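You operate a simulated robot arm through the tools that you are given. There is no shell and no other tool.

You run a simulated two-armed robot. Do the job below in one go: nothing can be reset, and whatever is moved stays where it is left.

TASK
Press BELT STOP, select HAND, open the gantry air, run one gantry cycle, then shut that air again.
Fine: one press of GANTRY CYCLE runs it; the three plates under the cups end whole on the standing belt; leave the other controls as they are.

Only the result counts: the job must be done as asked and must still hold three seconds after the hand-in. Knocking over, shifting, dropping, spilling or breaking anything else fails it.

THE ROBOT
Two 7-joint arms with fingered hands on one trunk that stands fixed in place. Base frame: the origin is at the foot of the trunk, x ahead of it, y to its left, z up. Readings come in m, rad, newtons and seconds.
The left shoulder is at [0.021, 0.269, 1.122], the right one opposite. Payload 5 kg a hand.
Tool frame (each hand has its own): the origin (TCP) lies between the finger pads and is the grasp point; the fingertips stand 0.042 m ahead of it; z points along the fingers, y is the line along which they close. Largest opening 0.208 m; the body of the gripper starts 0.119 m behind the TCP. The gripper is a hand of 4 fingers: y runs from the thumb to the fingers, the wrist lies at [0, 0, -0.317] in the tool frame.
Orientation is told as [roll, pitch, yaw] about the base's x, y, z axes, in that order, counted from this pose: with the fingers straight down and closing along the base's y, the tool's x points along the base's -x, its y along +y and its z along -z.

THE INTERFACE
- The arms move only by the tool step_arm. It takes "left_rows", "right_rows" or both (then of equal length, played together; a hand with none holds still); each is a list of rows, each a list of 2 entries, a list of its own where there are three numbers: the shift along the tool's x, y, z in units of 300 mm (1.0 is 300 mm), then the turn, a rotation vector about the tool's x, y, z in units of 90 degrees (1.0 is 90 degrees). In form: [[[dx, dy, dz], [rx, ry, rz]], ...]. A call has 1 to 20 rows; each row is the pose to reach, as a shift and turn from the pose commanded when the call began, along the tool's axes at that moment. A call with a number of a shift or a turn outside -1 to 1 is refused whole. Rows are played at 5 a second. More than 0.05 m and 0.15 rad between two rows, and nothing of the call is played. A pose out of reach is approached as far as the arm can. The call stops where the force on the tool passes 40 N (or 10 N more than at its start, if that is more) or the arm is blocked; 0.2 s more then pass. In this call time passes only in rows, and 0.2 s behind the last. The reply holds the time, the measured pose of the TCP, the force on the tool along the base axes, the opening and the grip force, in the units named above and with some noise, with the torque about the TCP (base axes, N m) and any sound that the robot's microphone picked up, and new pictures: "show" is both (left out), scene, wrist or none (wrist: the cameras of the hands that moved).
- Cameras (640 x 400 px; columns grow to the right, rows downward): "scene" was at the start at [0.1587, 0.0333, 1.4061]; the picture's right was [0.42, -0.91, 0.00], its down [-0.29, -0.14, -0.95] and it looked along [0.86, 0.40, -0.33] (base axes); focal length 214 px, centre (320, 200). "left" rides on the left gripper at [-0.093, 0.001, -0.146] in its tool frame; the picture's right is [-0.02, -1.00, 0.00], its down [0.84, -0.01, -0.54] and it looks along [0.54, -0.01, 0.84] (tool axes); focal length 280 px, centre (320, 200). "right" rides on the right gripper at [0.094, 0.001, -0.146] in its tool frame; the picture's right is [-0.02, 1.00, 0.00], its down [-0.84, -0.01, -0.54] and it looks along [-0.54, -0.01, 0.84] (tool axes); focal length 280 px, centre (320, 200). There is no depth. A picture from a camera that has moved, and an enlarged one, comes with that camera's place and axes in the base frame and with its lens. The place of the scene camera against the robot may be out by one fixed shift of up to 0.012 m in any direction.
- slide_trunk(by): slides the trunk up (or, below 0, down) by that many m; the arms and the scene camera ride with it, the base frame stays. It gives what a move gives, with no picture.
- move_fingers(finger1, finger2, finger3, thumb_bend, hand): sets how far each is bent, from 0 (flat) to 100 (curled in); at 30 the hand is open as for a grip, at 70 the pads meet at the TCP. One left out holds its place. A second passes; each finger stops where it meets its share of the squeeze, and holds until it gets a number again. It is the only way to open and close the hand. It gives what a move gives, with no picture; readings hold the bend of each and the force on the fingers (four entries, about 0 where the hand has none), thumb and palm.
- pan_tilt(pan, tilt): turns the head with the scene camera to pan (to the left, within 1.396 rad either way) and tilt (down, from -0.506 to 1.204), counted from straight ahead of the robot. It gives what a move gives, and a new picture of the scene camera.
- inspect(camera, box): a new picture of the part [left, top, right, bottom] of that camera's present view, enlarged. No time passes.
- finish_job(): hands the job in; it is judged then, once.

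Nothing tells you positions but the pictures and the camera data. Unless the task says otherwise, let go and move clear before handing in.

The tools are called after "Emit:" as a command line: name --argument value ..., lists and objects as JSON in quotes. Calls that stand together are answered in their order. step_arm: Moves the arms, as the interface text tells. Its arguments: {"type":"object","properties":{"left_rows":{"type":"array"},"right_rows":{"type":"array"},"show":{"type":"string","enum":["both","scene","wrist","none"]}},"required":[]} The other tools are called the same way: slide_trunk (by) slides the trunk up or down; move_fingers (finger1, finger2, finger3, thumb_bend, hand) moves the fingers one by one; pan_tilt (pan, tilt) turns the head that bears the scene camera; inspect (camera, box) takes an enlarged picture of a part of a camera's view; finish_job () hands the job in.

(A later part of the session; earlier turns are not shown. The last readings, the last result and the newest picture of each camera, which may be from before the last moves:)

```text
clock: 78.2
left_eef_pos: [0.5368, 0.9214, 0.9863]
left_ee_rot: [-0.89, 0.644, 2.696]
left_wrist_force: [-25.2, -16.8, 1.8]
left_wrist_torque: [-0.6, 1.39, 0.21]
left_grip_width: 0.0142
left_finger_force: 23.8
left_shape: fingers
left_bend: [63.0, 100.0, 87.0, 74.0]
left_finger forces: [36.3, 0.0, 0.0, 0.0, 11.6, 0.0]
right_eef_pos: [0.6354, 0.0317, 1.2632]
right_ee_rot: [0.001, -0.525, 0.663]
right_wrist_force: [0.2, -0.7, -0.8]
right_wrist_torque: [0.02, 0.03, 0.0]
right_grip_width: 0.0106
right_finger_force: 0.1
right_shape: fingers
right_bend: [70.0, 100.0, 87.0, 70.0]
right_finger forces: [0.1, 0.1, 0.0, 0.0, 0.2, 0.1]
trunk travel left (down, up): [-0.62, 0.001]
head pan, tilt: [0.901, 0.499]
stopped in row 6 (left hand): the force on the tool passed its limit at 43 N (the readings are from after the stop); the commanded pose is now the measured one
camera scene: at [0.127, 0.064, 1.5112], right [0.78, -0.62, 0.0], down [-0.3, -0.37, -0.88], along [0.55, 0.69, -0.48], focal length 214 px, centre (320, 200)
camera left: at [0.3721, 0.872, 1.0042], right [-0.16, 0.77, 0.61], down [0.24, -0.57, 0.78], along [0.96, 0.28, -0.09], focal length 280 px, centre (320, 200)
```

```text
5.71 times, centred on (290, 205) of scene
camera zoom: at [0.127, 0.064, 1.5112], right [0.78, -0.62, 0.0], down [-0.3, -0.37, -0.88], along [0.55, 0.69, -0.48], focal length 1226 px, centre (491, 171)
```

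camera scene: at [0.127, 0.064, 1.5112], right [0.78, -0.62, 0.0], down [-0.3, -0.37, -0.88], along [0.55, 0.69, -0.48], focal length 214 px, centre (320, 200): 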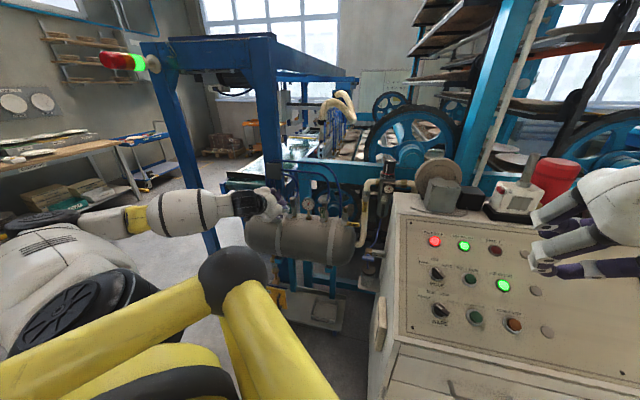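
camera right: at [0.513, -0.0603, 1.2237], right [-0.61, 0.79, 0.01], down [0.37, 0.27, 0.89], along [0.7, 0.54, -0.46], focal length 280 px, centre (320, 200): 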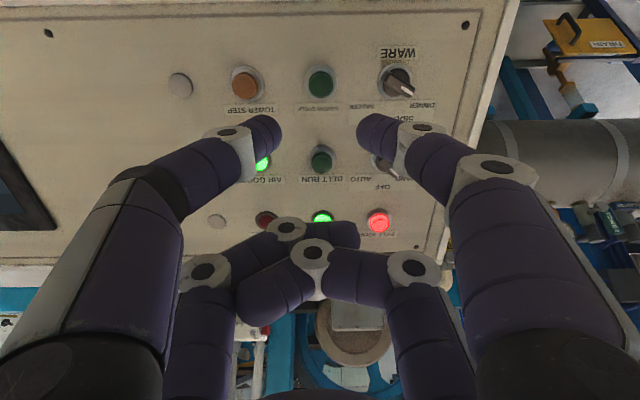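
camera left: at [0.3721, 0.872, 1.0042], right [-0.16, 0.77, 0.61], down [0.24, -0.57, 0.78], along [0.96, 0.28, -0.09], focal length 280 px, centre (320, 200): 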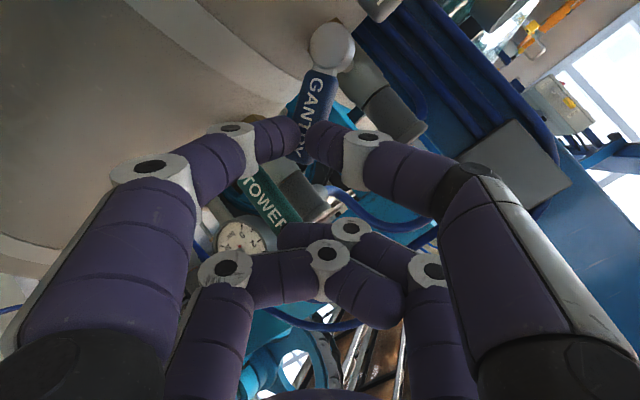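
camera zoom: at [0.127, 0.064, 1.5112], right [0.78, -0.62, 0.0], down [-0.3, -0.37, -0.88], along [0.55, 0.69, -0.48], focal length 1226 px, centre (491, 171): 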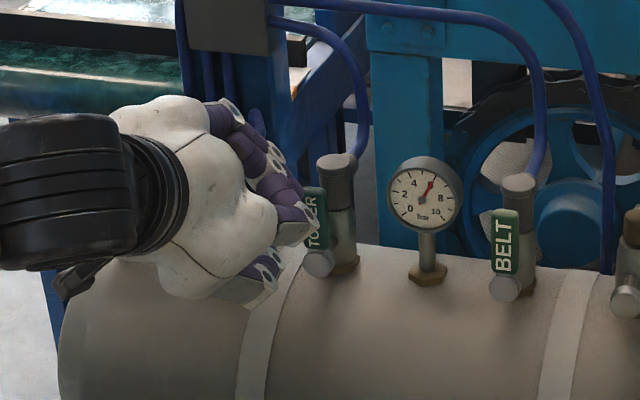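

The handle turned about 30 degrees, then the tips slipped toward its front face and the force guard stopped me. TOWER looks untouched, but the curled far pair passes close to it. I will let go, back off, and check the handle angle.

Emit:
move_fingers --hand "left" --finger1 60 --thumb_bend 60

Emit:
step_arm --left_rows '[[[0, 0, -0.05], [0, 0, 0]], [[0, 0, -0.12], [0, 0, 0]], [[0, 0, -0.2], [0, 0, 0]], [[0, 0, -0.28], [0, 0, 0]], [[0, 0, -0.28], [0, 0, 0]]]' --show "both"

Emit:
inspect --camera "left" --box '[200, 0, 440, 150]'

Emit:
inspect --camera "scene" --box '[240, 170, 340, 240]'

```text
clock: 79.2
left_eef_pos: [0.5387, 0.923, 0.9876]
left_ee_rot: [-0.893, 0.645, 2.699]
left_wrist_force: [-28.8, -5.7, -4.4]
left_wrist_torque: [-0.33, 1.63, 0.07]
left_grip_width: 0.0589
left_finger_force: 12.1
left_shape: fingers
left_bend: [59.0, 100.0, 87.0, 60.0]
left_finger forces: [25.0, 0.0, 0.1, 0.0, 0.0, 0.0]
right_eef_pos: [0.6347, 0.0333, 1.2635]
right_ee_rot: [-0.001, -0.522, 0.668]
right_wrist_force: [0.4, 0.2, 0.4]
right_wrist_torque: [-0.01, 0.01, -0.03]
right_grip_width: 0.0106
right_finger_force: 0.0
right_shape: fingers
right_bend: [70.0, 100.0, 87.0, 70.0]
right_finger forces: [0.0, 0.0, 0.1, 0.0, 0.0, 0.0]
trunk travel left (down, up): [-0.62, 0.001]
head pan, tilt: [0.901, 0.499]
```

```text
clock: 80.4
left_eef_pos: [0.4829, 0.8767, 1.0285]
left_ee_rot: [-0.895, 0.645, 2.694]
left_wrist_force: [0.7, -0.2, -0.7]
left_wrist_torque: [0.01, -0.02, 0.02]
left_grip_width: 0.0605
left_finger_force: 0.0
left_shape: fingers
left_bend: [60.0, 100.0, 87.0, 60.0]
left_finger forces: [0.0, 0.0, 0.1, 0.1, 0.1, 0.1]
right_eef_pos: [0.6362, 0.0331, 1.2635]
right_ee_rot: [0.002, -0.521, 0.665]
right_wrist_force: [-0.1, -0.6, -0.4]
right_wrist_torque: [0.01, -0.02, 0.01]
right_grip_width: 0.0108
right_finger_force: 0.1
right_shape: fingers
right_bend: [70.0, 100.0, 87.0, 70.0]
right_finger forces: [0.1, 0.1, 0.1, 0.1, 0.1, 0.0]
trunk travel left (down, up): [-0.62, 0.001]
head pan, tilt: [0.901, 0.499]
camera scene: at [0.1283, 0.0652, 1.5109], right [0.78, -0.62, 0.0], down [-0.3, -0.38, -0.88], along [0.55, 0.69, -0.48], focal length 214 px, centre (320, 200)
camera left: at [0.3173, 0.8279, 1.0454], right [-0.16, 0.77, 0.61], down [0.24, -0.57, 0.78], along [0.96, 0.28, -0.09], focal length 280 px, centre (320, 200)
```

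scene: 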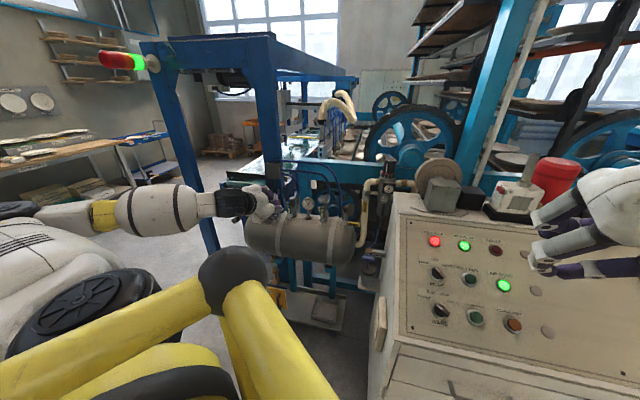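
left: 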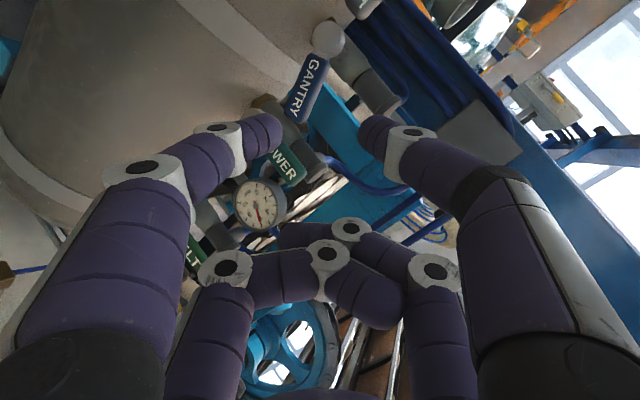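

```text
2.67 times, centred on (320, 75) of left
camera zoom: at [0.3173, 0.8279, 1.0454], right [-0.16, 0.77, 0.61], down [0.24, -0.57, 0.78], along [0.96, 0.28, -0.09], focal length 748 px, centre (320, 533)
```

zoom: 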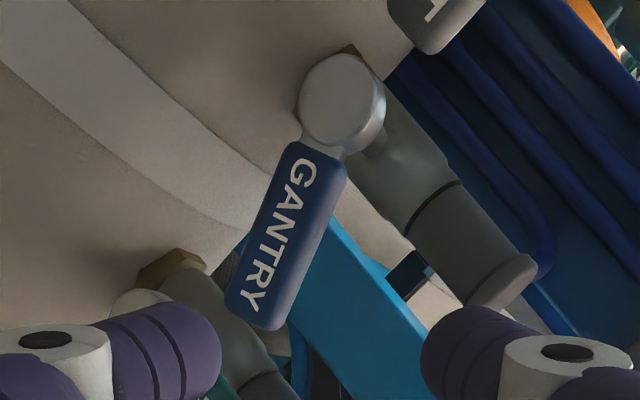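

```text
5.71 times, centred on (290, 205) of scene
camera zoom: at [0.1283, 0.0652, 1.5109], right [0.78, -0.62, 0.0], down [-0.3, -0.38, -0.88], along [0.55, 0.69, -0.48], focal length 1226 px, centre (491, 171)
```

zoom: 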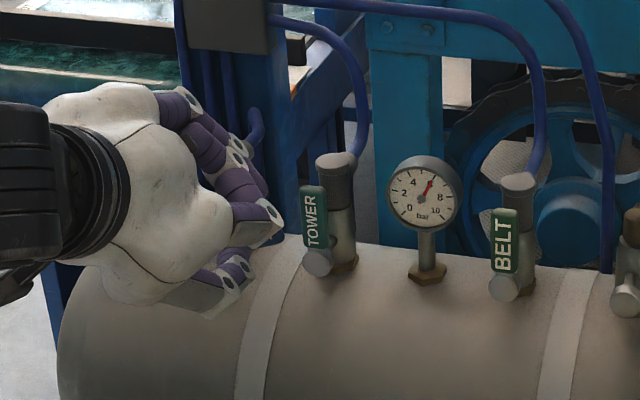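

TOWER is unmoved, and the GANTRY handle now stands at about 23 degrees. I will swap pairs, gripping with the far pair and curling the near pair, so nothing swings near TOWER. I will also put the handle deeper so the fingertips close behind it.

Emit:
move_fingers --hand "left" --thumb_bend 35 --finger3 40

Emit:
move_fingers --hand "left" --finger1 100 --finger2 60

Emit:
move_fingers --hand "left" --thumb_bend 100 --finger3 60

Emit:
inspect --camera "left" --box '[0, 0, 640, 400]'

Emit:
step_arm --left_rows '[[[0, 0, 0], [0, 0, -0.08]], [[0, 0, 0], [0, 0, -0.16]], [[0, 0, 0], [0, 0, -0.24]], [[0, 0, 0], [0, 0, -0.32]], [[0, 0, 0], [0, 0, -0.4]], [[0, 0, 0], [0, 0, -0.48]], [[0, 0, 0], [0, 0, -0.52]]]' --show "both"

```text
clock: 81.4
left_eef_pos: [0.4825, 0.8776, 1.029]
left_ee_rot: [-0.894, 0.646, 2.696]
left_wrist_force: [0.3, -0.2, 0.2]
left_wrist_torque: [0.01, 0.02, -0.05]
left_grip_width: 0.1264
left_finger_force: 0.1
left_shape: fingers
left_bend: [60.0, 100.0, 40.0, 35.0]
left_finger forces: [0.0, 0.0, 0.0, 0.0, 0.0, 0.1]
right_eef_pos: [0.6367, 0.0323, 1.2631]
right_ee_rot: [0.003, -0.524, 0.665]
right_wrist_force: [0.9, 1.3, -0.2]
right_wrist_torque: [-0.03, -0.01, 0.02]
right_grip_width: 0.0108
right_finger_force: 0.0
right_shape: fingers
right_bend: [70.0, 100.0, 87.0, 70.0]
right_finger forces: [0.1, 0.0, 0.1, 0.0, 0.0, 0.0]
trunk travel left (down, up): [-0.62, 0.001]
head pan, tilt: [0.901, 0.499]
```

```text
clock: 82.4
left_eef_pos: [0.483, 0.8768, 1.0294]
left_ee_rot: [-0.896, 0.645, 2.696]
left_wrist_force: [0.0, 0.9, -0.3]
left_wrist_torque: [0.01, 0.0, -0.04]
left_grip_width: 0.0932
left_finger_force: 0.1
left_shape: fingers
left_bend: [100.0, 60.0, 40.0, 35.0]
left_finger forces: [0.1, 0.1, 0.0, 0.1, 0.0, 0.1]
right_eef_pos: [0.6362, 0.0326, 1.2618]
right_ee_rot: [0.003, -0.524, 0.665]
right_wrist_force: [0.1, 0.0, 0.0]
right_wrist_torque: [-0.02, 0.05, -0.02]
right_grip_width: 0.0106
right_finger_force: 0.1
right_shape: fingers
right_bend: [70.0, 100.0, 87.0, 70.0]
right_finger forces: [0.0, 0.1, 0.0, 0.1, 0.0, 0.0]
trunk travel left (down, up): [-0.62, 0.001]
head pan, tilt: [0.901, 0.499]
```

```text
clock: 83.4
left_eef_pos: [0.4833, 0.8762, 1.029]
left_ee_rot: [-0.894, 0.645, 2.695]
left_wrist_force: [-0.3, 0.6, 0.9]
left_wrist_torque: [-0.05, 0.0, 0.0]
left_grip_width: 0.0553
left_finger_force: 0.0
left_shape: fingers
left_bend: [100.0, 60.0, 60.0, 85.0]
left_finger forces: [0.0, 0.0, 0.0, 0.1, 0.1, 0.0]
right_eef_pos: [0.6359, 0.0325, 1.2633]
right_ee_rot: [-0.001, -0.523, 0.667]
right_wrist_force: [0.6, -0.5, -0.3]
right_wrist_torque: [-0.01, 0.0, -0.02]
right_grip_width: 0.0107
right_finger_force: 0.0
right_shape: fingers
right_bend: [70.0, 100.0, 87.0, 70.0]
right_finger forces: [0.0, 0.1, 0.1, 0.0, 0.0, 0.1]
trunk travel left (down, up): [-0.62, 0.001]
head pan, tilt: [0.901, 0.499]
```

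```text
1.00 times, centred on (320, 200) of left (not enlarged: the box is as wide or as high as the picture)
camera zoom: at [0.3172, 0.8282, 1.0452], right [-0.16, 0.77, 0.61], down [0.24, -0.57, 0.78], along [0.96, 0.28, -0.09], focal length 280 px, centre (320, 200)
```

zoom: 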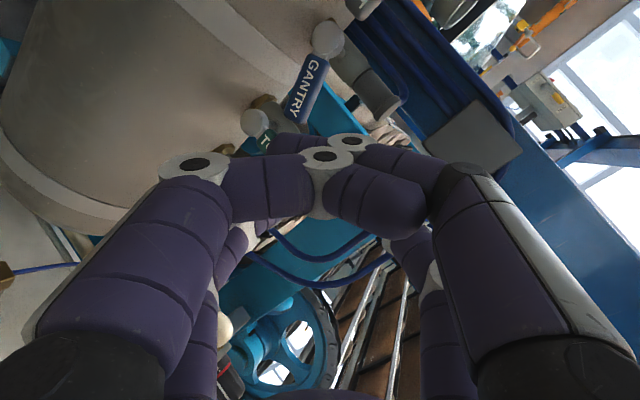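

```text
clock: 85.0
left_eef_pos: [0.4821, 0.8764, 1.0293]
left_ee_rot: [0.029, 1.048, -2.435]
left_wrist_force: [0.2, 0.5, 0.2]
left_wrist_torque: [-0.01, 0.03, 0.01]
left_grip_width: 0.0548
left_finger_force: 0.2
left_shape: fingers
left_bend: [100.0, 60.0, 60.0, 85.0]
left_finger forces: [0.0, 0.1, 0.0, 0.0, 0.1, 0.0]
right_eef_pos: [0.6356, 0.032, 1.2634]
right_ee_rot: [0.002, -0.525, 0.665]
right_wrist_force: [0.0, 0.1, -0.3]
right_wrist_torque: [-0.02, -0.01, 0.0]
right_grip_width: 0.0107
right_finger_force: 0.1
right_shape: fingers
right_bend: [70.0, 100.0, 87.0, 70.0]
right_finger forces: [0.0, 0.0, 0.1, 0.1, 0.0, 0.1]
trunk travel left (down, up): [-0.62, 0.001]
head pan, tilt: [0.901, 0.499]
camera scene: at [0.1283, 0.0653, 1.511], right [0.78, -0.62, 0.0], down [-0.3, -0.38, -0.88], along [0.55, 0.69, -0.48], focal length 214 px, centre (320, 200)
camera left: at [0.3502, 0.7658, 1.0223], right [-0.64, 0.77, -0.03], down [-0.05, -0.01, 1.0], along [0.77, 0.64, 0.05], focal length 280 px, centre (320, 200)
```

scene: 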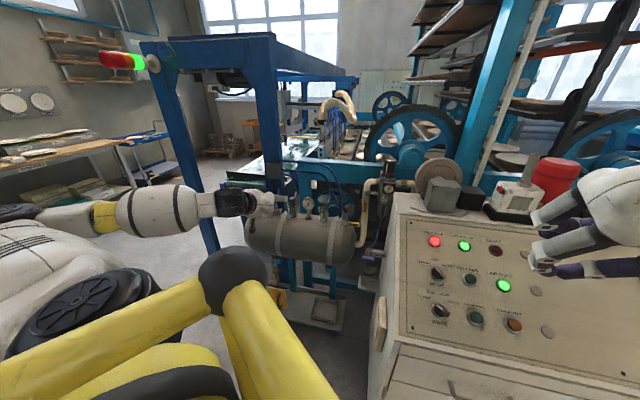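
left: 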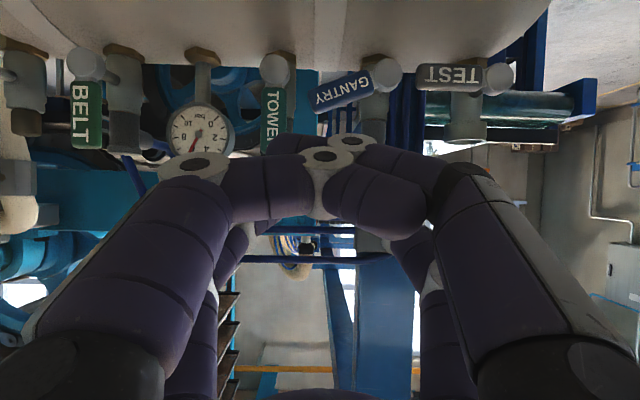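

The full roll to 180 degrees is reachable. I will roll back to match the handle's 23 degrees, to a pre-grasp pose about 7 cm away with the far pair aimed at the handle.

Emit:
step_arm --left_rows '[[[-0.016, -0.014, 0.014], [0, 0, 0.0837]], [[-0.031, -0.028, 0.028], [0, 0, 0.1673]], [[-0.047, -0.042, 0.043], [0, 0, 0.251]], [[-0.063, -0.056, 0.057], [0, 0, 0.3347]], [[-0.078, -0.071, 0.071], [0, 0, 0.4183]], [[-0.094, -0.085, 0.085], [0, 0, 0.502]], [[-0.11, -0.099, 0.1], [0, 0, 0.5857]], [[-0.125, -0.113, 0.114], [0, 0, 0.6693]], [[-0.141, -0.127, 0.128], [0, 0, 0.753]], [[-0.141, -0.127, 0.128], [0, 0, 0.753]]]' --show "both"

Emit:
inspect --camera "left" --box '[200, 0, 440, 150]'

Emit:
inspect --camera "scene" --box '[240, 170, 340, 240]'

```text
clock: 87.2
left_eef_pos: [0.4693, 0.9128, 0.9729]
left_ee_rot: [-1.013, 0.346, 2.453]
left_wrist_force: [-0.2, -0.6, -1.1]
left_wrist_torque: [0.01, 0.01, 0.05]
left_grip_width: 0.0552
left_finger_force: 0.1
left_shape: fingers
left_bend: [100.0, 60.0, 60.0, 85.0]
left_finger forces: [0.0, 0.0, 0.0, 0.0, 0.1, 0.0]
right_eef_pos: [0.6369, 0.0313, 1.2632]
right_ee_rot: [0.001, -0.524, 0.664]
right_wrist_force: [0.1, 0.5, 1.3]
right_wrist_torque: [-0.01, 0.01, 0.04]
right_grip_width: 0.0108
right_finger_force: 0.1
right_shape: fingers
right_bend: [70.0, 100.0, 87.0, 70.0]
right_finger forces: [0.1, 0.0, 0.0, 0.0, 0.0, 0.1]
trunk travel left (down, up): [-0.62, 0.001]
head pan, tilt: [0.901, 0.499]
camera scene: at [0.1283, 0.065, 1.511], right [0.78, -0.62, 0.0], down [-0.3, -0.37, -0.88], along [0.55, 0.69, -0.48], focal length 214 px, centre (320, 200)
camera left: at [0.3022, 0.8888, 1.0143], right [0.1, 0.6, 0.79], down [0.25, -0.79, 0.56], along [0.96, 0.14, -0.23], focal length 280 px, centre (320, 200)
```

scene: 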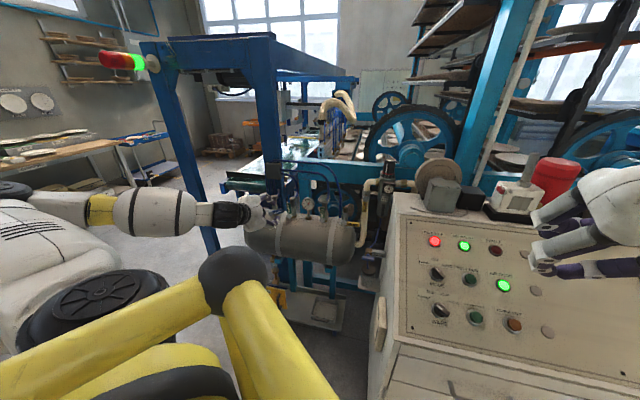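
left: 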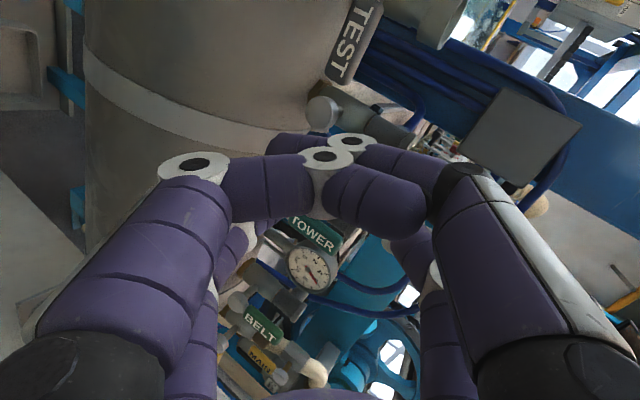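

```text
2.67 times, centred on (320, 75) of left
camera zoom: at [0.3022, 0.8888, 1.0143], right [0.1, 0.6, 0.79], down [0.25, -0.79, 0.56], along [0.96, 0.14, -0.23], focal length 748 px, centre (320, 533)
```

zoom: 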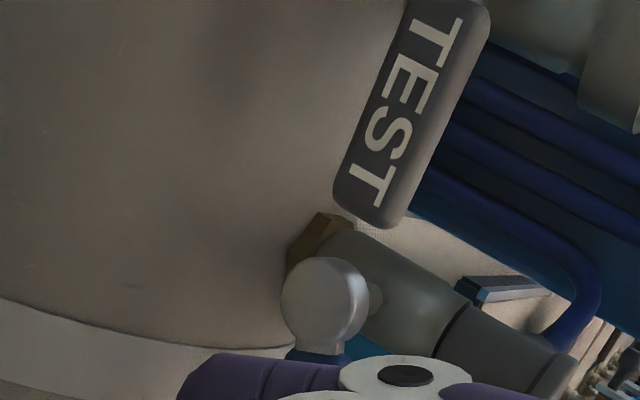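

```text
5.71 times, centred on (290, 205) of scene
camera zoom: at [0.1283, 0.065, 1.511], right [0.78, -0.62, 0.0], down [-0.3, -0.37, -0.88], along [0.55, 0.69, -0.48], focal length 1226 px, centre (491, 171)
```

zoom: 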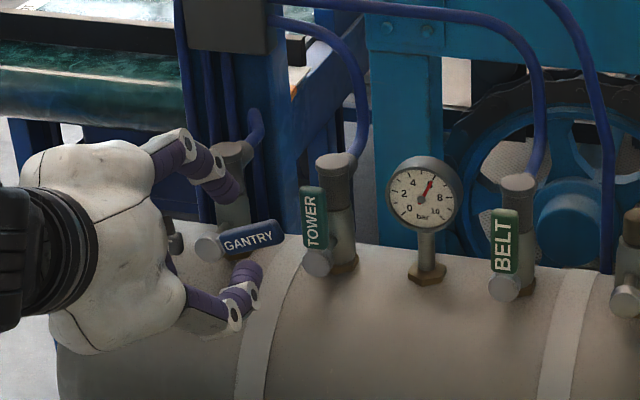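

The scene view now shows the GANTRY handle clearly, with one finger above it and one below. I will advance 7 cm so the fingers pass on both sides of the handle.

Emit:
step_arm --left_rows '[[[0, 0, 0.06], [0, 0, 0]], [[0, 0, 0.12], [0, 0, 0]], [[0, 0, 0.18], [0, 0, 0]], [[0, 0, 0.233], [0, 0, 0]], [[0, 0, 0.233], [0, 0, 0]]]' --show "wrist"

Emit:
inspect --camera "scene" --box '[250, 175, 330, 230]'

```text
clock: 88.4
left_eef_pos: [0.516, 0.9514, 0.9388]
left_ee_rot: [-1.01, 0.346, 2.455]
left_wrist_force: [0.6, 1.2, -0.6]
left_wrist_torque: [-0.01, -0.02, 0.03]
left_grip_width: 0.0552
left_finger_force: 0.0
left_shape: fingers
left_bend: [100.0, 60.0, 60.0, 85.0]
left_finger forces: [0.1, 0.0, 0.1, 0.0, 0.0, 0.1]
right_eef_pos: [0.6354, 0.0333, 1.2641]
right_ee_rot: [0.002, -0.524, 0.665]
right_wrist_force: [-0.7, -0.8, -0.4]
right_wrist_torque: [-0.03, -0.03, 0.02]
right_grip_width: 0.0107
right_finger_force: 0.1
right_shape: fingers
right_bend: [70.0, 100.0, 87.0, 70.0]
right_finger forces: [0.1, 0.0, 0.0, 0.1, 0.1, 0.0]
trunk travel left (down, up): [-0.62, 0.001]
head pan, tilt: [0.901, 0.499]
camera left: at [0.3491, 0.9273, 0.9798], right [0.1, 0.6, 0.79], down [0.25, -0.79, 0.56], along [0.96, 0.14, -0.23], focal length 280 px, centre (320, 200)
```

left: 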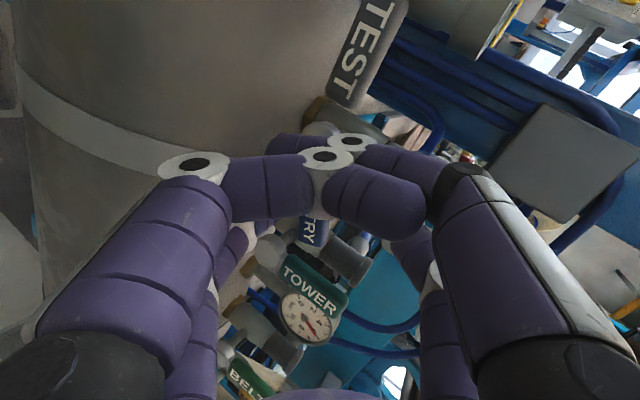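

```text
7.27 times, centred on (290, 202) of scene
camera zoom: at [0.1282, 0.0652, 1.511], right [0.78, -0.62, 0.0], down [-0.3, -0.38, -0.88], along [0.55, 0.69, -0.48], focal length 1560 px, centre (538, 182)
```

zoom: 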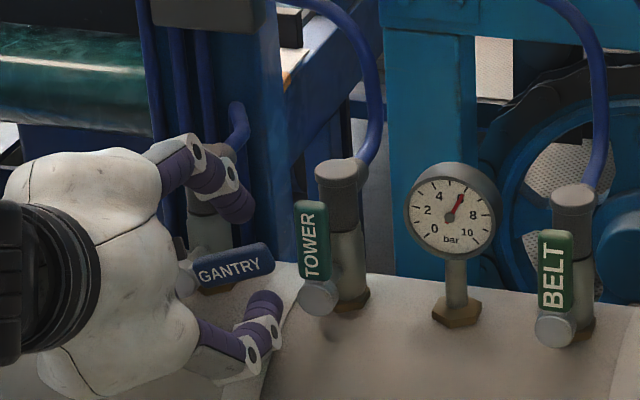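

The handle sits between the two fingers with no contact. I will close the far pair around it.

Emit:
move_fingers --hand "left" --finger2 70 --finger3 70

Emit:
inspect --camera "scene" --box '[250, 175, 330, 230]'

```text
clock: 89.4
left_eef_pos: [0.5156, 0.9514, 0.9394]
left_ee_rot: [-1.01, 0.346, 2.454]
left_wrist_force: [2.3, 0.6, 0.2]
left_wrist_torque: [-0.04, 0.06, 0.01]
left_grip_width: 0.0551
left_finger_force: 3.3
left_shape: fingers
left_bend: [100.0, 68.0, 68.0, 85.0]
left_finger forces: [0.0, 3.7, 3.6, 0.1, 0.0, 0.0]
right_eef_pos: [0.6369, 0.0329, 1.2633]
right_ee_rot: [0.003, -0.523, 0.665]
right_wrist_force: [0.5, -0.7, 0.5]
right_wrist_torque: [-0.01, -0.01, -0.03]
right_grip_width: 0.0108
right_finger_force: 0.1
right_shape: fingers
right_bend: [70.0, 100.0, 87.0, 70.0]
right_finger forces: [0.1, 0.0, 0.0, 0.0, 0.1, 0.0]
trunk travel left (down, up): [-0.62, 0.001]
head pan, tilt: [0.901, 0.499]
```

```text
7.27 times, centred on (290, 202) of scene
camera zoom: at [0.1285, 0.0654, 1.5109], right [0.78, -0.62, 0.0], down [-0.3, -0.38, -0.88], along [0.55, 0.69, -0.48], focal length 1560 px, centre (538, 182)
```

zoom: 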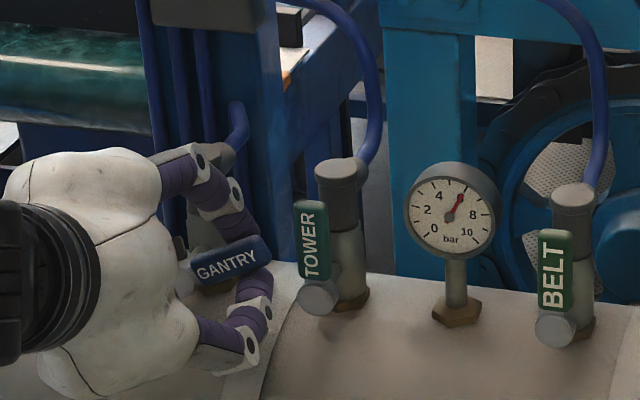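

The fingertips have closed behind the handle and cage it with balanced light force. I will now turn about the hub toward upright, half of it first.

Emit:
step_arm --left_rows '[[[-0.0021, -0.0093, -0.0118], [0, 0, -0.0931]], [[-0.0059, -0.0185, -0.0225], [0, 0, -0.1861]], [[-0.0112, -0.0276, -0.0321], [0, 0, -0.2792]], [[-0.018, -0.0362, -0.0402], [0, 0, -0.3722]]]' --show "scene"

Emit:
inspect --camera "scene" --box '[250, 175, 330, 230]'

```text
clock: 90.4
left_eef_pos: [0.5056, 0.9553, 0.952]
left_ee_rot: [-0.761, 0.807, 2.896]
left_wrist_force: [3.8, 2.9, -3.3]
left_wrist_torque: [-0.15, 0.16, -0.06]
left_grip_width: 0.0551
left_finger_force: 5.1
left_shape: fingers
left_bend: [100.0, 68.0, 67.0, 85.0]
left_finger forces: [0.1, 3.2, 7.1, 0.0, 0.0, 0.0]
right_eef_pos: [0.6363, 0.0331, 1.2624]
right_ee_rot: [0.003, -0.523, 0.664]
right_wrist_force: [-0.2, 0.9, -0.9]
right_wrist_torque: [-0.01, 0.01, 0.0]
right_grip_width: 0.011
right_finger_force: 0.0
right_shape: fingers
right_bend: [70.0, 100.0, 87.0, 70.0]
right_finger forces: [0.0, 0.0, 0.0, 0.0, 0.0, 0.0]
trunk travel left (down, up): [-0.62, 0.001]
head pan, tilt: [0.901, 0.499]
camera scene: at [0.1287, 0.0657, 1.5109], right [0.78, -0.62, 0.0], down [-0.3, -0.38, -0.88], along [0.55, 0.69, -0.48], focal length 214 px, centre (320, 200)
```

scene: 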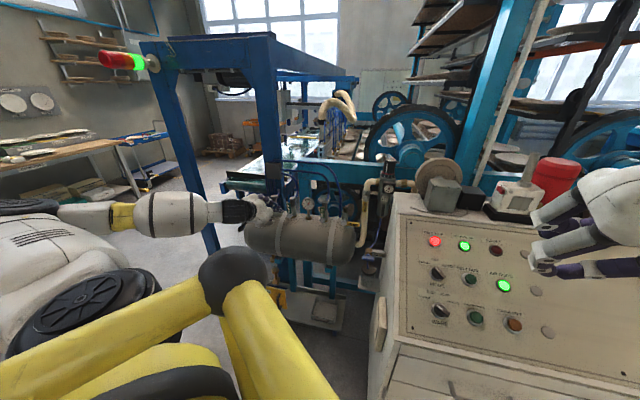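

```text
7.27 times, centred on (290, 202) of scene
camera zoom: at [0.1287, 0.0657, 1.5109], right [0.78, -0.62, 0.0], down [-0.3, -0.38, -0.88], along [0.55, 0.69, -0.48], focal length 1560 px, centre (538, 182)
```

zoom: 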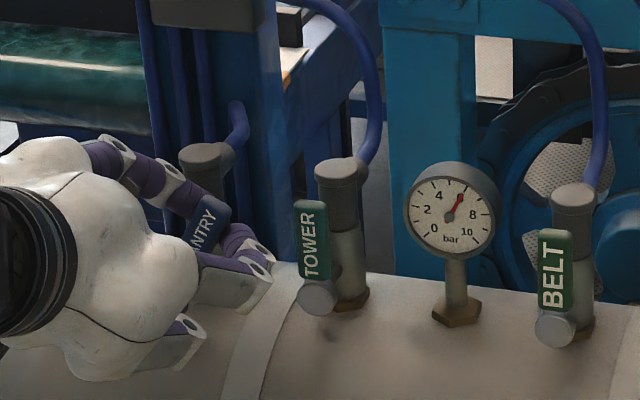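

The handle followed to about 56 degrees with little force, and TOWER is well clear. I will continue to upright.

Emit:
step_arm --left_rows '[[[-0.0023, -0.0112, -0.0065], [0, 0, -0.0931]], [[-0.006, -0.0224, -0.0112], [0, 0, -0.1861]], [[-0.011, -0.0333, -0.0141], [0, 0, -0.2792]], [[-0.0172, -0.0438, -0.0151], [0, 0, -0.3722]], [[-0.0188, -0.0462, -0.015], [0, 0, -0.3944]]]' --show "scene"

Emit:
inspect --camera "scene" --box '[250, 175, 330, 230]'

Emit:
inspect --camera "left" --box '[160, 0, 480, 200]'

```text
clock: 91.6
left_eef_pos: [0.4937, 0.9637, 0.9581]
left_ee_rot: [0.065, 1.047, -2.393]
left_wrist_force: [5.8, -0.7, -1.0]
left_wrist_torque: [-0.02, 0.08, -0.24]
left_grip_width: 0.0549
left_finger_force: 5.4
left_shape: fingers
left_bend: [100.0, 66.0, 67.0, 85.0]
left_finger forces: [0.0, 6.4, 5.0, 0.0, 0.0, 0.0]
right_eef_pos: [0.6361, 0.0333, 1.263]
right_ee_rot: [0.002, -0.523, 0.665]
right_wrist_force: [-0.1, 0.2, -0.2]
right_wrist_torque: [0.01, 0.02, 0.03]
right_grip_width: 0.0108
right_finger_force: 0.0
right_shape: fingers
right_bend: [70.0, 100.0, 87.0, 70.0]
right_finger forces: [0.0, 0.0, 0.1, 0.1, 0.0, 0.1]
trunk travel left (down, up): [-0.62, 0.001]
head pan, tilt: [0.901, 0.499]
camera scene: at [0.1287, 0.0653, 1.5109], right [0.78, -0.62, 0.0], down [-0.3, -0.38, -0.88], along [0.55, 0.69, -0.48], focal length 214 px, centre (320, 200)
```

scene: 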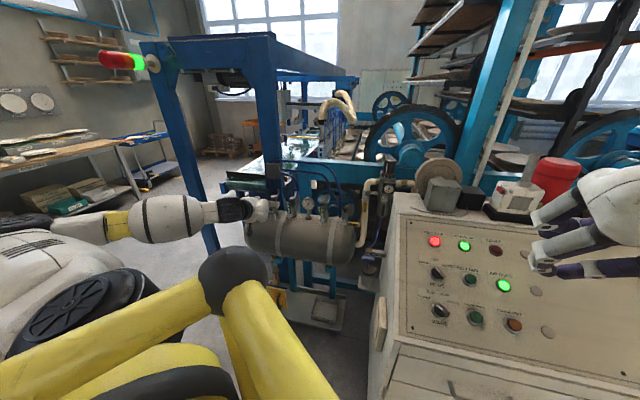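

```text
7.27 times, centred on (290, 202) of scene
camera zoom: at [0.1287, 0.0653, 1.5109], right [0.78, -0.62, 0.0], down [-0.3, -0.38, -0.88], along [0.55, 0.69, -0.48], focal length 1560 px, centre (538, 182)
```

zoom: 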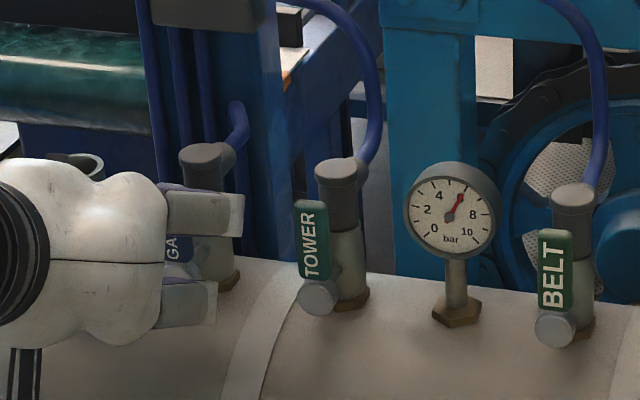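

```text
2.00 times, centred on (320, 100) of left
camera zoom: at [0.3623, 0.8513, 0.9497], right [-0.64, 0.76, -0.05], down [-0.06, 0.01, 1.0], along [0.76, 0.65, 0.04], focal length 561 px, centre (320, 400)
```

zoom: 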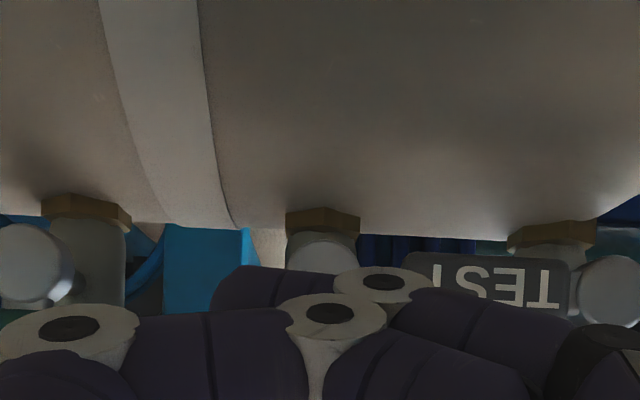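

The turn finished with low forces. I will open the pair slightly, back away and check that the handle stands upright.

Emit:
move_fingers --hand "left" --finger2 60 --finger3 60

Emit:
step_arm --left_rows '[[[0, 0, -0.06], [0, 0, 0]], [[0, 0, -0.13], [0, 0, 0]], [[0, 0, -0.2], [0, 0, 0]], [[0, 0, -0.25], [0, 0, 0]], [[0, 0, -0.25], [0, 0, 0]]]' --show "both"

Emit:
inspect --camera "scene" --box '[240, 165, 340, 235]'

Emit:
inspect --camera "left" --box '[160, 0, 480, 200]'

```text
clock: 92.6
left_eef_pos: [0.4929, 0.9643, 0.9568]
left_ee_rot: [0.063, 1.047, -2.395]
left_wrist_force: [0.5, -0.2, -0.1]
left_wrist_torque: [-0.01, 0.01, 0.0]
left_grip_width: 0.055
left_finger_force: 0.1
left_shape: fingers
left_bend: [100.0, 60.0, 60.0, 85.0]
left_finger forces: [0.0, 0.0, 0.1, 0.1, 0.0, 0.1]
right_eef_pos: [0.6361, 0.0333, 1.2637]
right_ee_rot: [0.0, -0.524, 0.665]
right_wrist_force: [0.7, 0.1, 0.2]
right_wrist_torque: [0.01, -0.01, 0.0]
right_grip_width: 0.0106
right_finger_force: 0.0
right_shape: fingers
right_bend: [70.0, 100.0, 87.0, 70.0]
right_finger forces: [0.1, 0.0, 0.1, 0.1, 0.0, 0.0]
trunk travel left (down, up): [-0.62, 0.001]
head pan, tilt: [0.901, 0.499]
```

```text
clock: 93.8
left_eef_pos: [0.4426, 0.9234, 0.9956]
left_ee_rot: [0.061, 1.047, -2.395]
left_wrist_force: [-0.2, 0.5, 0.0]
left_wrist_torque: [-0.03, -0.02, -0.03]
left_grip_width: 0.0554
left_finger_force: 0.0
left_shape: fingers
left_bend: [100.0, 60.0, 60.0, 85.0]
left_finger forces: [0.1, 0.0, 0.1, 0.0, 0.0, 0.1]
right_eef_pos: [0.6377, 0.0319, 1.2619]
right_ee_rot: [0.001, -0.523, 0.665]
right_wrist_force: [-0.8, 0.4, 0.1]
right_wrist_torque: [-0.01, 0.02, 0.03]
right_grip_width: 0.0107
right_finger_force: 0.1
right_shape: fingers
right_bend: [70.0, 100.0, 87.0, 70.0]
right_finger forces: [0.0, 0.1, 0.0, 0.0, 0.0, 0.0]
trunk travel left (down, up): [-0.62, 0.001]
head pan, tilt: [0.901, 0.499]
camera scene: at [0.1284, 0.0653, 1.5109], right [0.78, -0.62, 0.0], down [-0.3, -0.38, -0.88], along [0.55, 0.69, -0.48], focal length 214 px, centre (320, 200)
camera left: at [0.3112, 0.8107, 0.9871], right [-0.64, 0.76, -0.04], down [-0.06, 0.0, 1.0], along [0.76, 0.65, 0.05], focal length 280 px, centre (320, 200)
```

scene: 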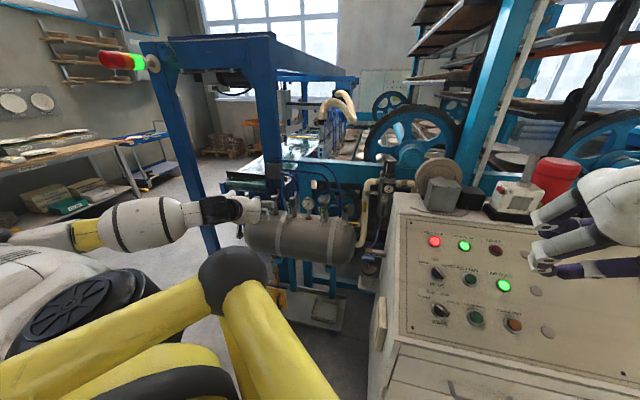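
left: 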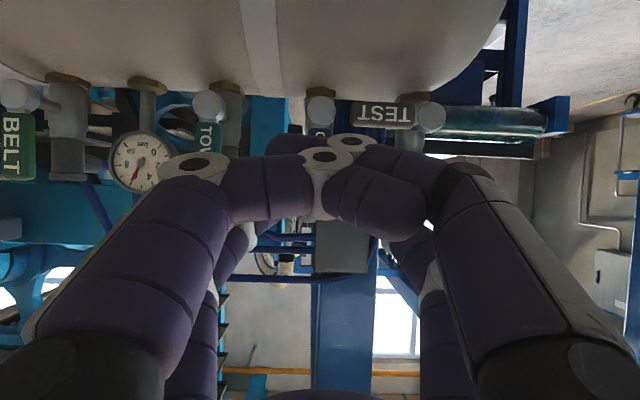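

```text
5.71 times, centred on (290, 200) of scene
camera zoom: at [0.1284, 0.0653, 1.5109], right [0.78, -0.62, 0.0], down [-0.3, -0.38, -0.88], along [0.55, 0.69, -0.48], focal length 1226 px, centre (491, 200)
```

zoom: 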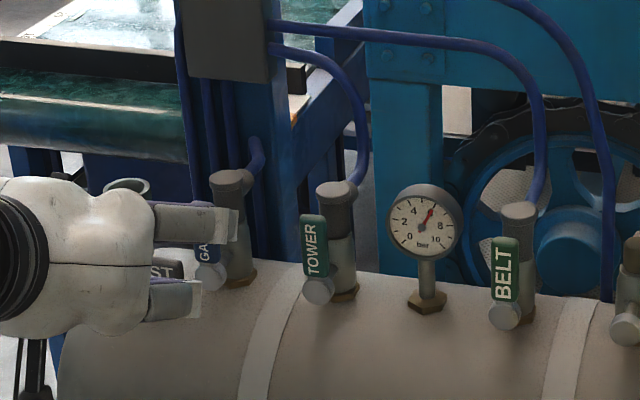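

```text
2.00 times, centred on (320, 100) of left
camera zoom: at [0.3112, 0.8107, 0.9871], right [-0.64, 0.76, -0.04], down [-0.06, 0.0, 1.0], along [0.76, 0.65, 0.05], focal length 561 px, centre (320, 400)
```

zoom: 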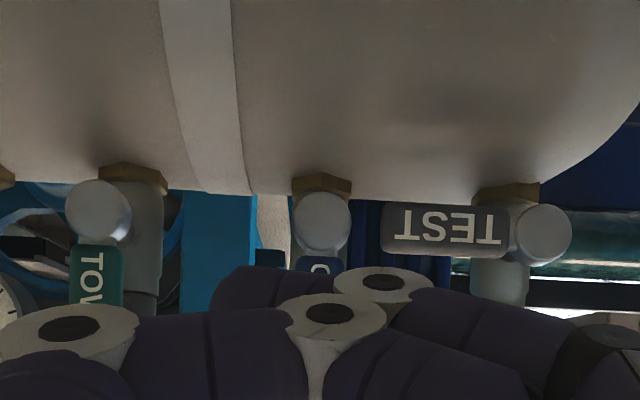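

The GANTRY handle stands upright like TOWER and BELT. I will leave the left hand at its standoff and look at the desk display and lamps before pressing GANTRY CYCLE.

Emit:
pan_tilt --pan 0.4 --tilt 0.5

Emit:
inspect --camera "right" --box '[0, 0, 640, 400]'

Emit:
inspect --camera "right" --box '[0, 60, 240, 260]'

```text
clock: 94.7
left_eef_pos: [0.4431, 0.9234, 0.9945]
left_ee_rot: [0.062, 1.047, -2.395]
left_wrist_force: [0.7, -0.7, 1.6]
left_wrist_torque: [0.01, 0.02, -0.02]
left_grip_width: 0.0553
left_finger_force: 0.1
left_shape: fingers
left_bend: [100.0, 60.0, 60.0, 86.0]
left_finger forces: [0.0, 0.1, 0.0, 0.1, 0.0, 0.1]
right_eef_pos: [0.6373, 0.032, 1.2622]
right_ee_rot: [0.002, -0.524, 0.663]
right_wrist_force: [-0.2, 0.6, 0.8]
right_wrist_torque: [0.02, 0.01, 0.01]
right_grip_width: 0.0107
right_finger_force: 0.0
right_shape: fingers
right_bend: [70.0, 100.0, 87.0, 70.0]
right_finger forces: [0.0, 0.0, 0.0, 0.0, 0.0, 0.1]
trunk travel left (down, up): [-0.62, 0.001]
head pan, tilt: [0.4, 0.499]
camera scene: at [0.1555, 0.0295, 1.511], right [0.39, -0.92, 0.0], down [-0.44, -0.19, -0.88], along [0.81, 0.34, -0.48], focal length 214 px, centre (320, 200)
```

scene: 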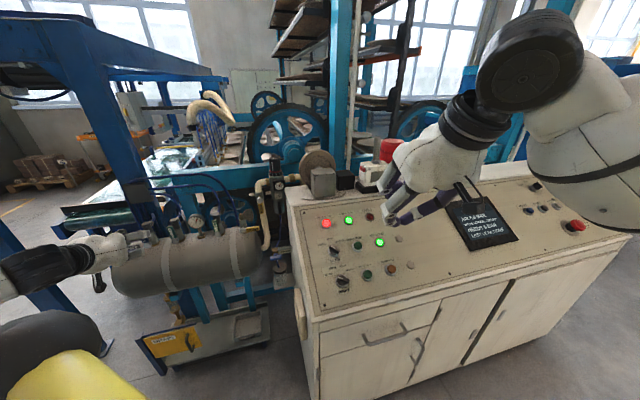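

```text
1.00 times, centred on (320, 200) of right (not enlarged: the box is as wide or as high as the picture)
camera zoom: at [0.5142, -0.0618, 1.3439], right [-0.61, 0.79, 0.01], down [0.37, 0.27, 0.89], along [0.7, 0.54, -0.46], focal length 280 px, centre (320, 200)
```

zoom: 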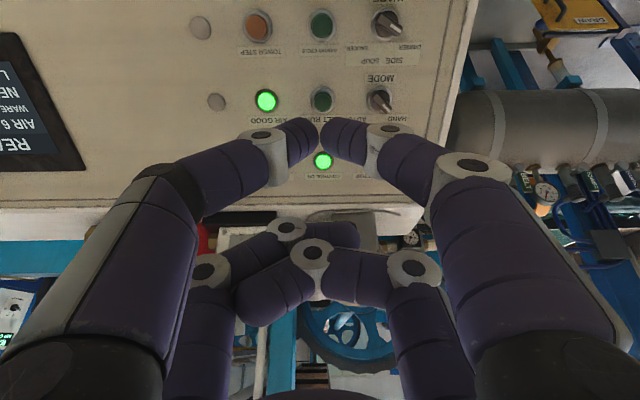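

```text
2.00 times, centred on (120, 160) of right
camera zoom: at [0.5142, -0.0618, 1.3439], right [-0.61, 0.79, 0.01], down [0.37, 0.27, 0.89], along [0.7, 0.54, -0.46], focal length 561 px, centre (720, 280)
```

zoom: 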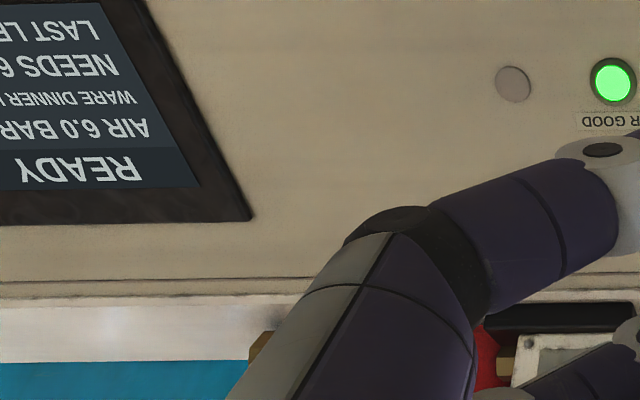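

The display reads READY with 6.0 bar. I will read it in full from the scene camera and look at the gantry too.

Emit:
inspect --camera "scene" --box '[430, 190, 530, 255]'

Emit:
inspect --camera "scene" --box '[50, 80, 290, 230]'

Emit:
inspect --camera "scene" --box '[300, 200, 430, 300]'

```text
6.15 times, centred on (480, 222) of scene
camera zoom: at [0.1555, 0.0295, 1.511], right [0.39, -0.92, 0.0], down [-0.44, -0.19, -0.88], along [0.81, 0.34, -0.48], focal length 1320 px, centre (-665, 62)
```

zoom: 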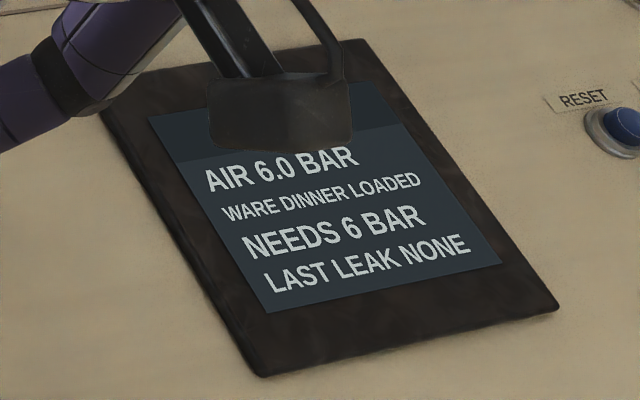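

```text
2.67 times, centred on (170, 155) of scene
camera zoom: at [0.1555, 0.0295, 1.511], right [0.39, -0.92, 0.0], down [-0.44, -0.19, -0.88], along [0.81, 0.34, -0.48], focal length 572 px, centre (720, 320)
```

zoom: 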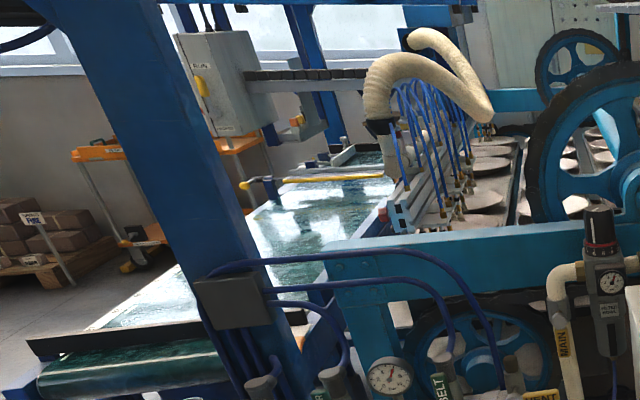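

```text
4.00 times, centred on (365, 250) of scene
camera zoom: at [0.1555, 0.0295, 1.511], right [0.39, -0.92, 0.0], down [-0.44, -0.19, -0.88], along [0.81, 0.34, -0.48], focal length 858 px, centre (140, 0)
```

zoom: 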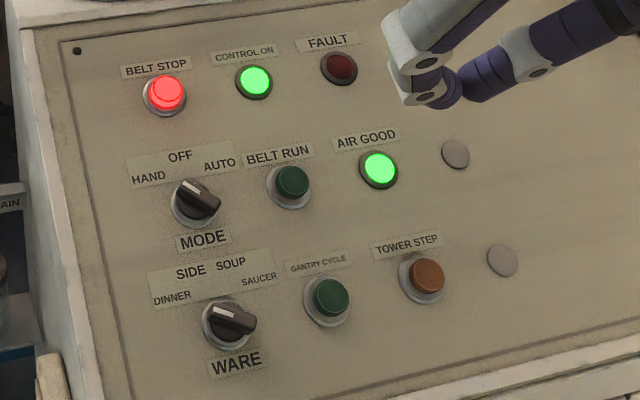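

Everything reads as it should: 6.0 bar, dinner ware loaded, MODE at HAND, belt stopped and no fault. I will bring the right poker to a 12 cm standoff above GANTRY CYCLE.

Emit:
step_arm --right_rows '[[[0.048, 0.003, 0.139], [0, 0, 0]], [[0.096, 0.006, 0.278], [0, 0, 0]], [[0.144, 0.009, 0.417], [0, 0, 0]], [[0.192, 0.012, 0.556], [0, 0, 0]], [[0.192, 0.012, 0.556], [0, 0, 0]]]' --show "both"

Emit:
inspect --camera "right" --box '[200, 20, 440, 170]'

```text
clock: 95.9
left_eef_pos: [0.4434, 0.9232, 0.9948]
left_ee_rot: [0.062, 1.047, -2.393]
left_wrist_force: [-0.2, -0.7, -0.1]
left_wrist_torque: [-0.01, -0.01, 0.02]
left_grip_width: 0.055
left_finger_force: 0.0
left_shape: fingers
left_bend: [100.0, 60.0, 60.0, 86.0]
left_finger forces: [0.1, 0.1, 0.0, 0.0, 0.0, 0.0]
right_eef_pos: [0.6615, 0.0535, 1.0899]
right_ee_rot: [0.002, -0.524, 0.664]
right_wrist_force: [0.1, -0.5, -0.5]
right_wrist_torque: [0.0, 0.0, -0.01]
right_grip_width: 0.0108
right_finger_force: 0.1
right_shape: fingers
right_bend: [70.0, 100.0, 87.0, 70.0]
right_finger forces: [0.1, 0.0, 0.0, 0.0, 0.0, 0.1]
trunk travel left (down, up): [-0.62, 0.001]
head pan, tilt: [0.4, 0.499]
camera scene: at [0.1552, 0.0294, 1.5111], right [0.39, -0.92, 0.0], down [-0.44, -0.19, -0.88], along [0.81, 0.34, -0.48], focal length 214 px, centre (320, 200)
camera right: at [0.5392, -0.0405, 1.1705], right [-0.61, 0.79, 0.01], down [0.37, 0.27, 0.89], along [0.7, 0.54, -0.46], focal length 280 px, centre (320, 200)
```

scene: 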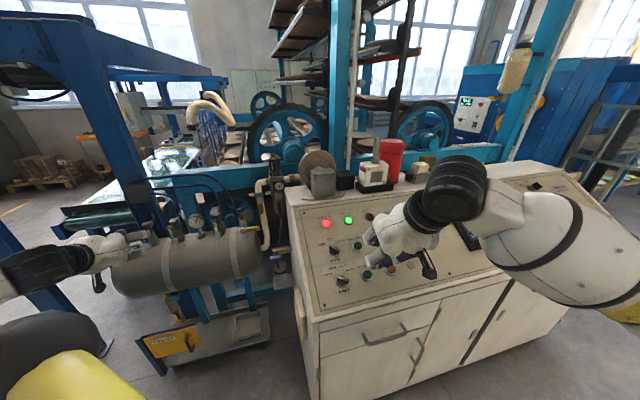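
right: 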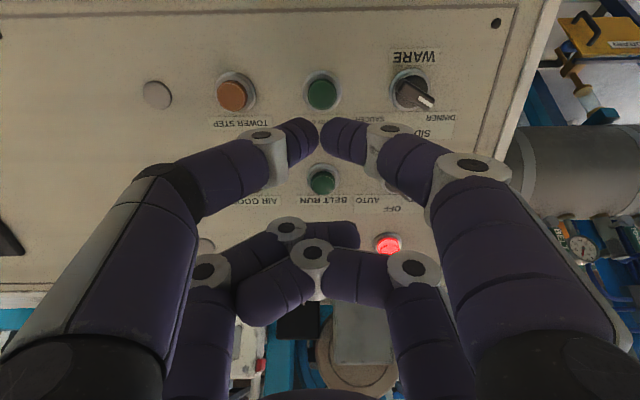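

```text
2.67 times, centred on (320, 95) of right
camera zoom: at [0.5392, -0.0405, 1.1705], right [-0.61, 0.79, 0.01], down [0.37, 0.27, 0.89], along [0.7, 0.54, -0.46], focal length 748 px, centre (320, 480)
```

zoom: 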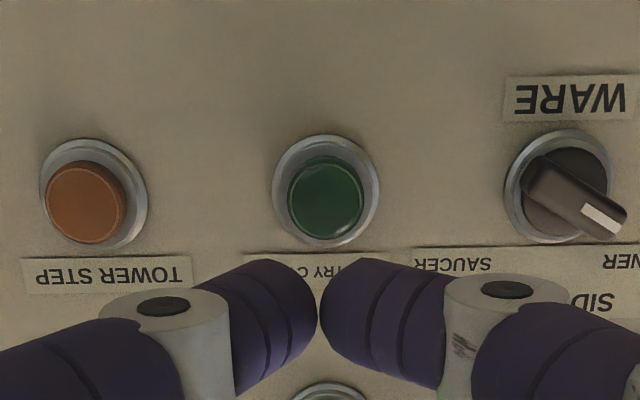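

GANTRY CYCLE is under the tips, about 2 mm off. I will correct that while advancing 9 cm, then look before the single press.

Emit:
step_arm --right_rows '[[[-0.003, 0.007, 0.1], [0, 0, 0]], [[-0.003, 0.007, 0.2], [0, 0, 0]], [[-0.003, 0.007, 0.3], [0, 0, 0]], [[-0.003, 0.007, 0.3], [0, 0, 0]]]' --show "wrist"

Emit:
inspect --camera "right" --box '[240, 70, 400, 170]'

```text
clock: 96.9
left_eef_pos: [0.4425, 0.9238, 0.9929]
left_ee_rot: [0.063, 1.047, -2.395]
left_wrist_force: [0.0, 1.1, -0.4]
left_wrist_torque: [0.05, 0.0, -0.03]
left_grip_width: 0.0549
left_finger_force: 0.0
left_shape: fingers
left_bend: [100.0, 60.0, 60.0, 86.0]
left_finger forces: [0.0, 0.1, 0.1, 0.1, 0.0, 0.1]
right_eef_pos: [0.695, 0.0859, 1.0111]
right_ee_rot: [0.0, -0.523, 0.665]
right_wrist_force: [0.5, -0.3, 0.3]
right_wrist_torque: [-0.03, 0.0, 0.01]
right_grip_width: 0.0105
right_finger_force: 0.1
right_shape: fingers
right_bend: [70.0, 100.0, 87.0, 70.0]
right_finger forces: [0.0, 0.0, 0.0, 0.0, 0.0, 0.0]
trunk travel left (down, up): [-0.62, 0.001]
head pan, tilt: [0.4, 0.499]
camera right: at [0.5728, -0.0087, 1.0917], right [-0.61, 0.79, 0.01], down [0.37, 0.27, 0.89], along [0.7, 0.54, -0.46], focal length 280 px, centre (320, 200)
```

right: 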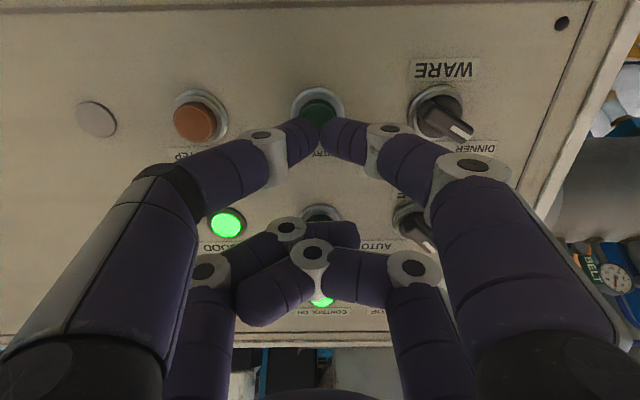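

```text
4.00 times, centred on (320, 120) of right
camera zoom: at [0.5728, -0.0087, 1.0917], right [-0.61, 0.79, 0.01], down [0.37, 0.27, 0.89], along [0.7, 0.54, -0.46], focal length 1122 px, centre (320, 520)
```

zoom: 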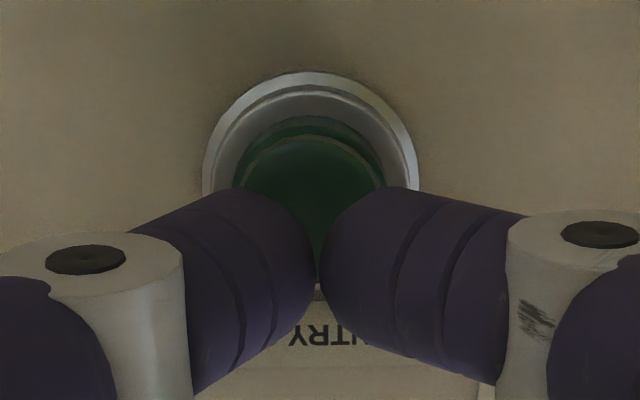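

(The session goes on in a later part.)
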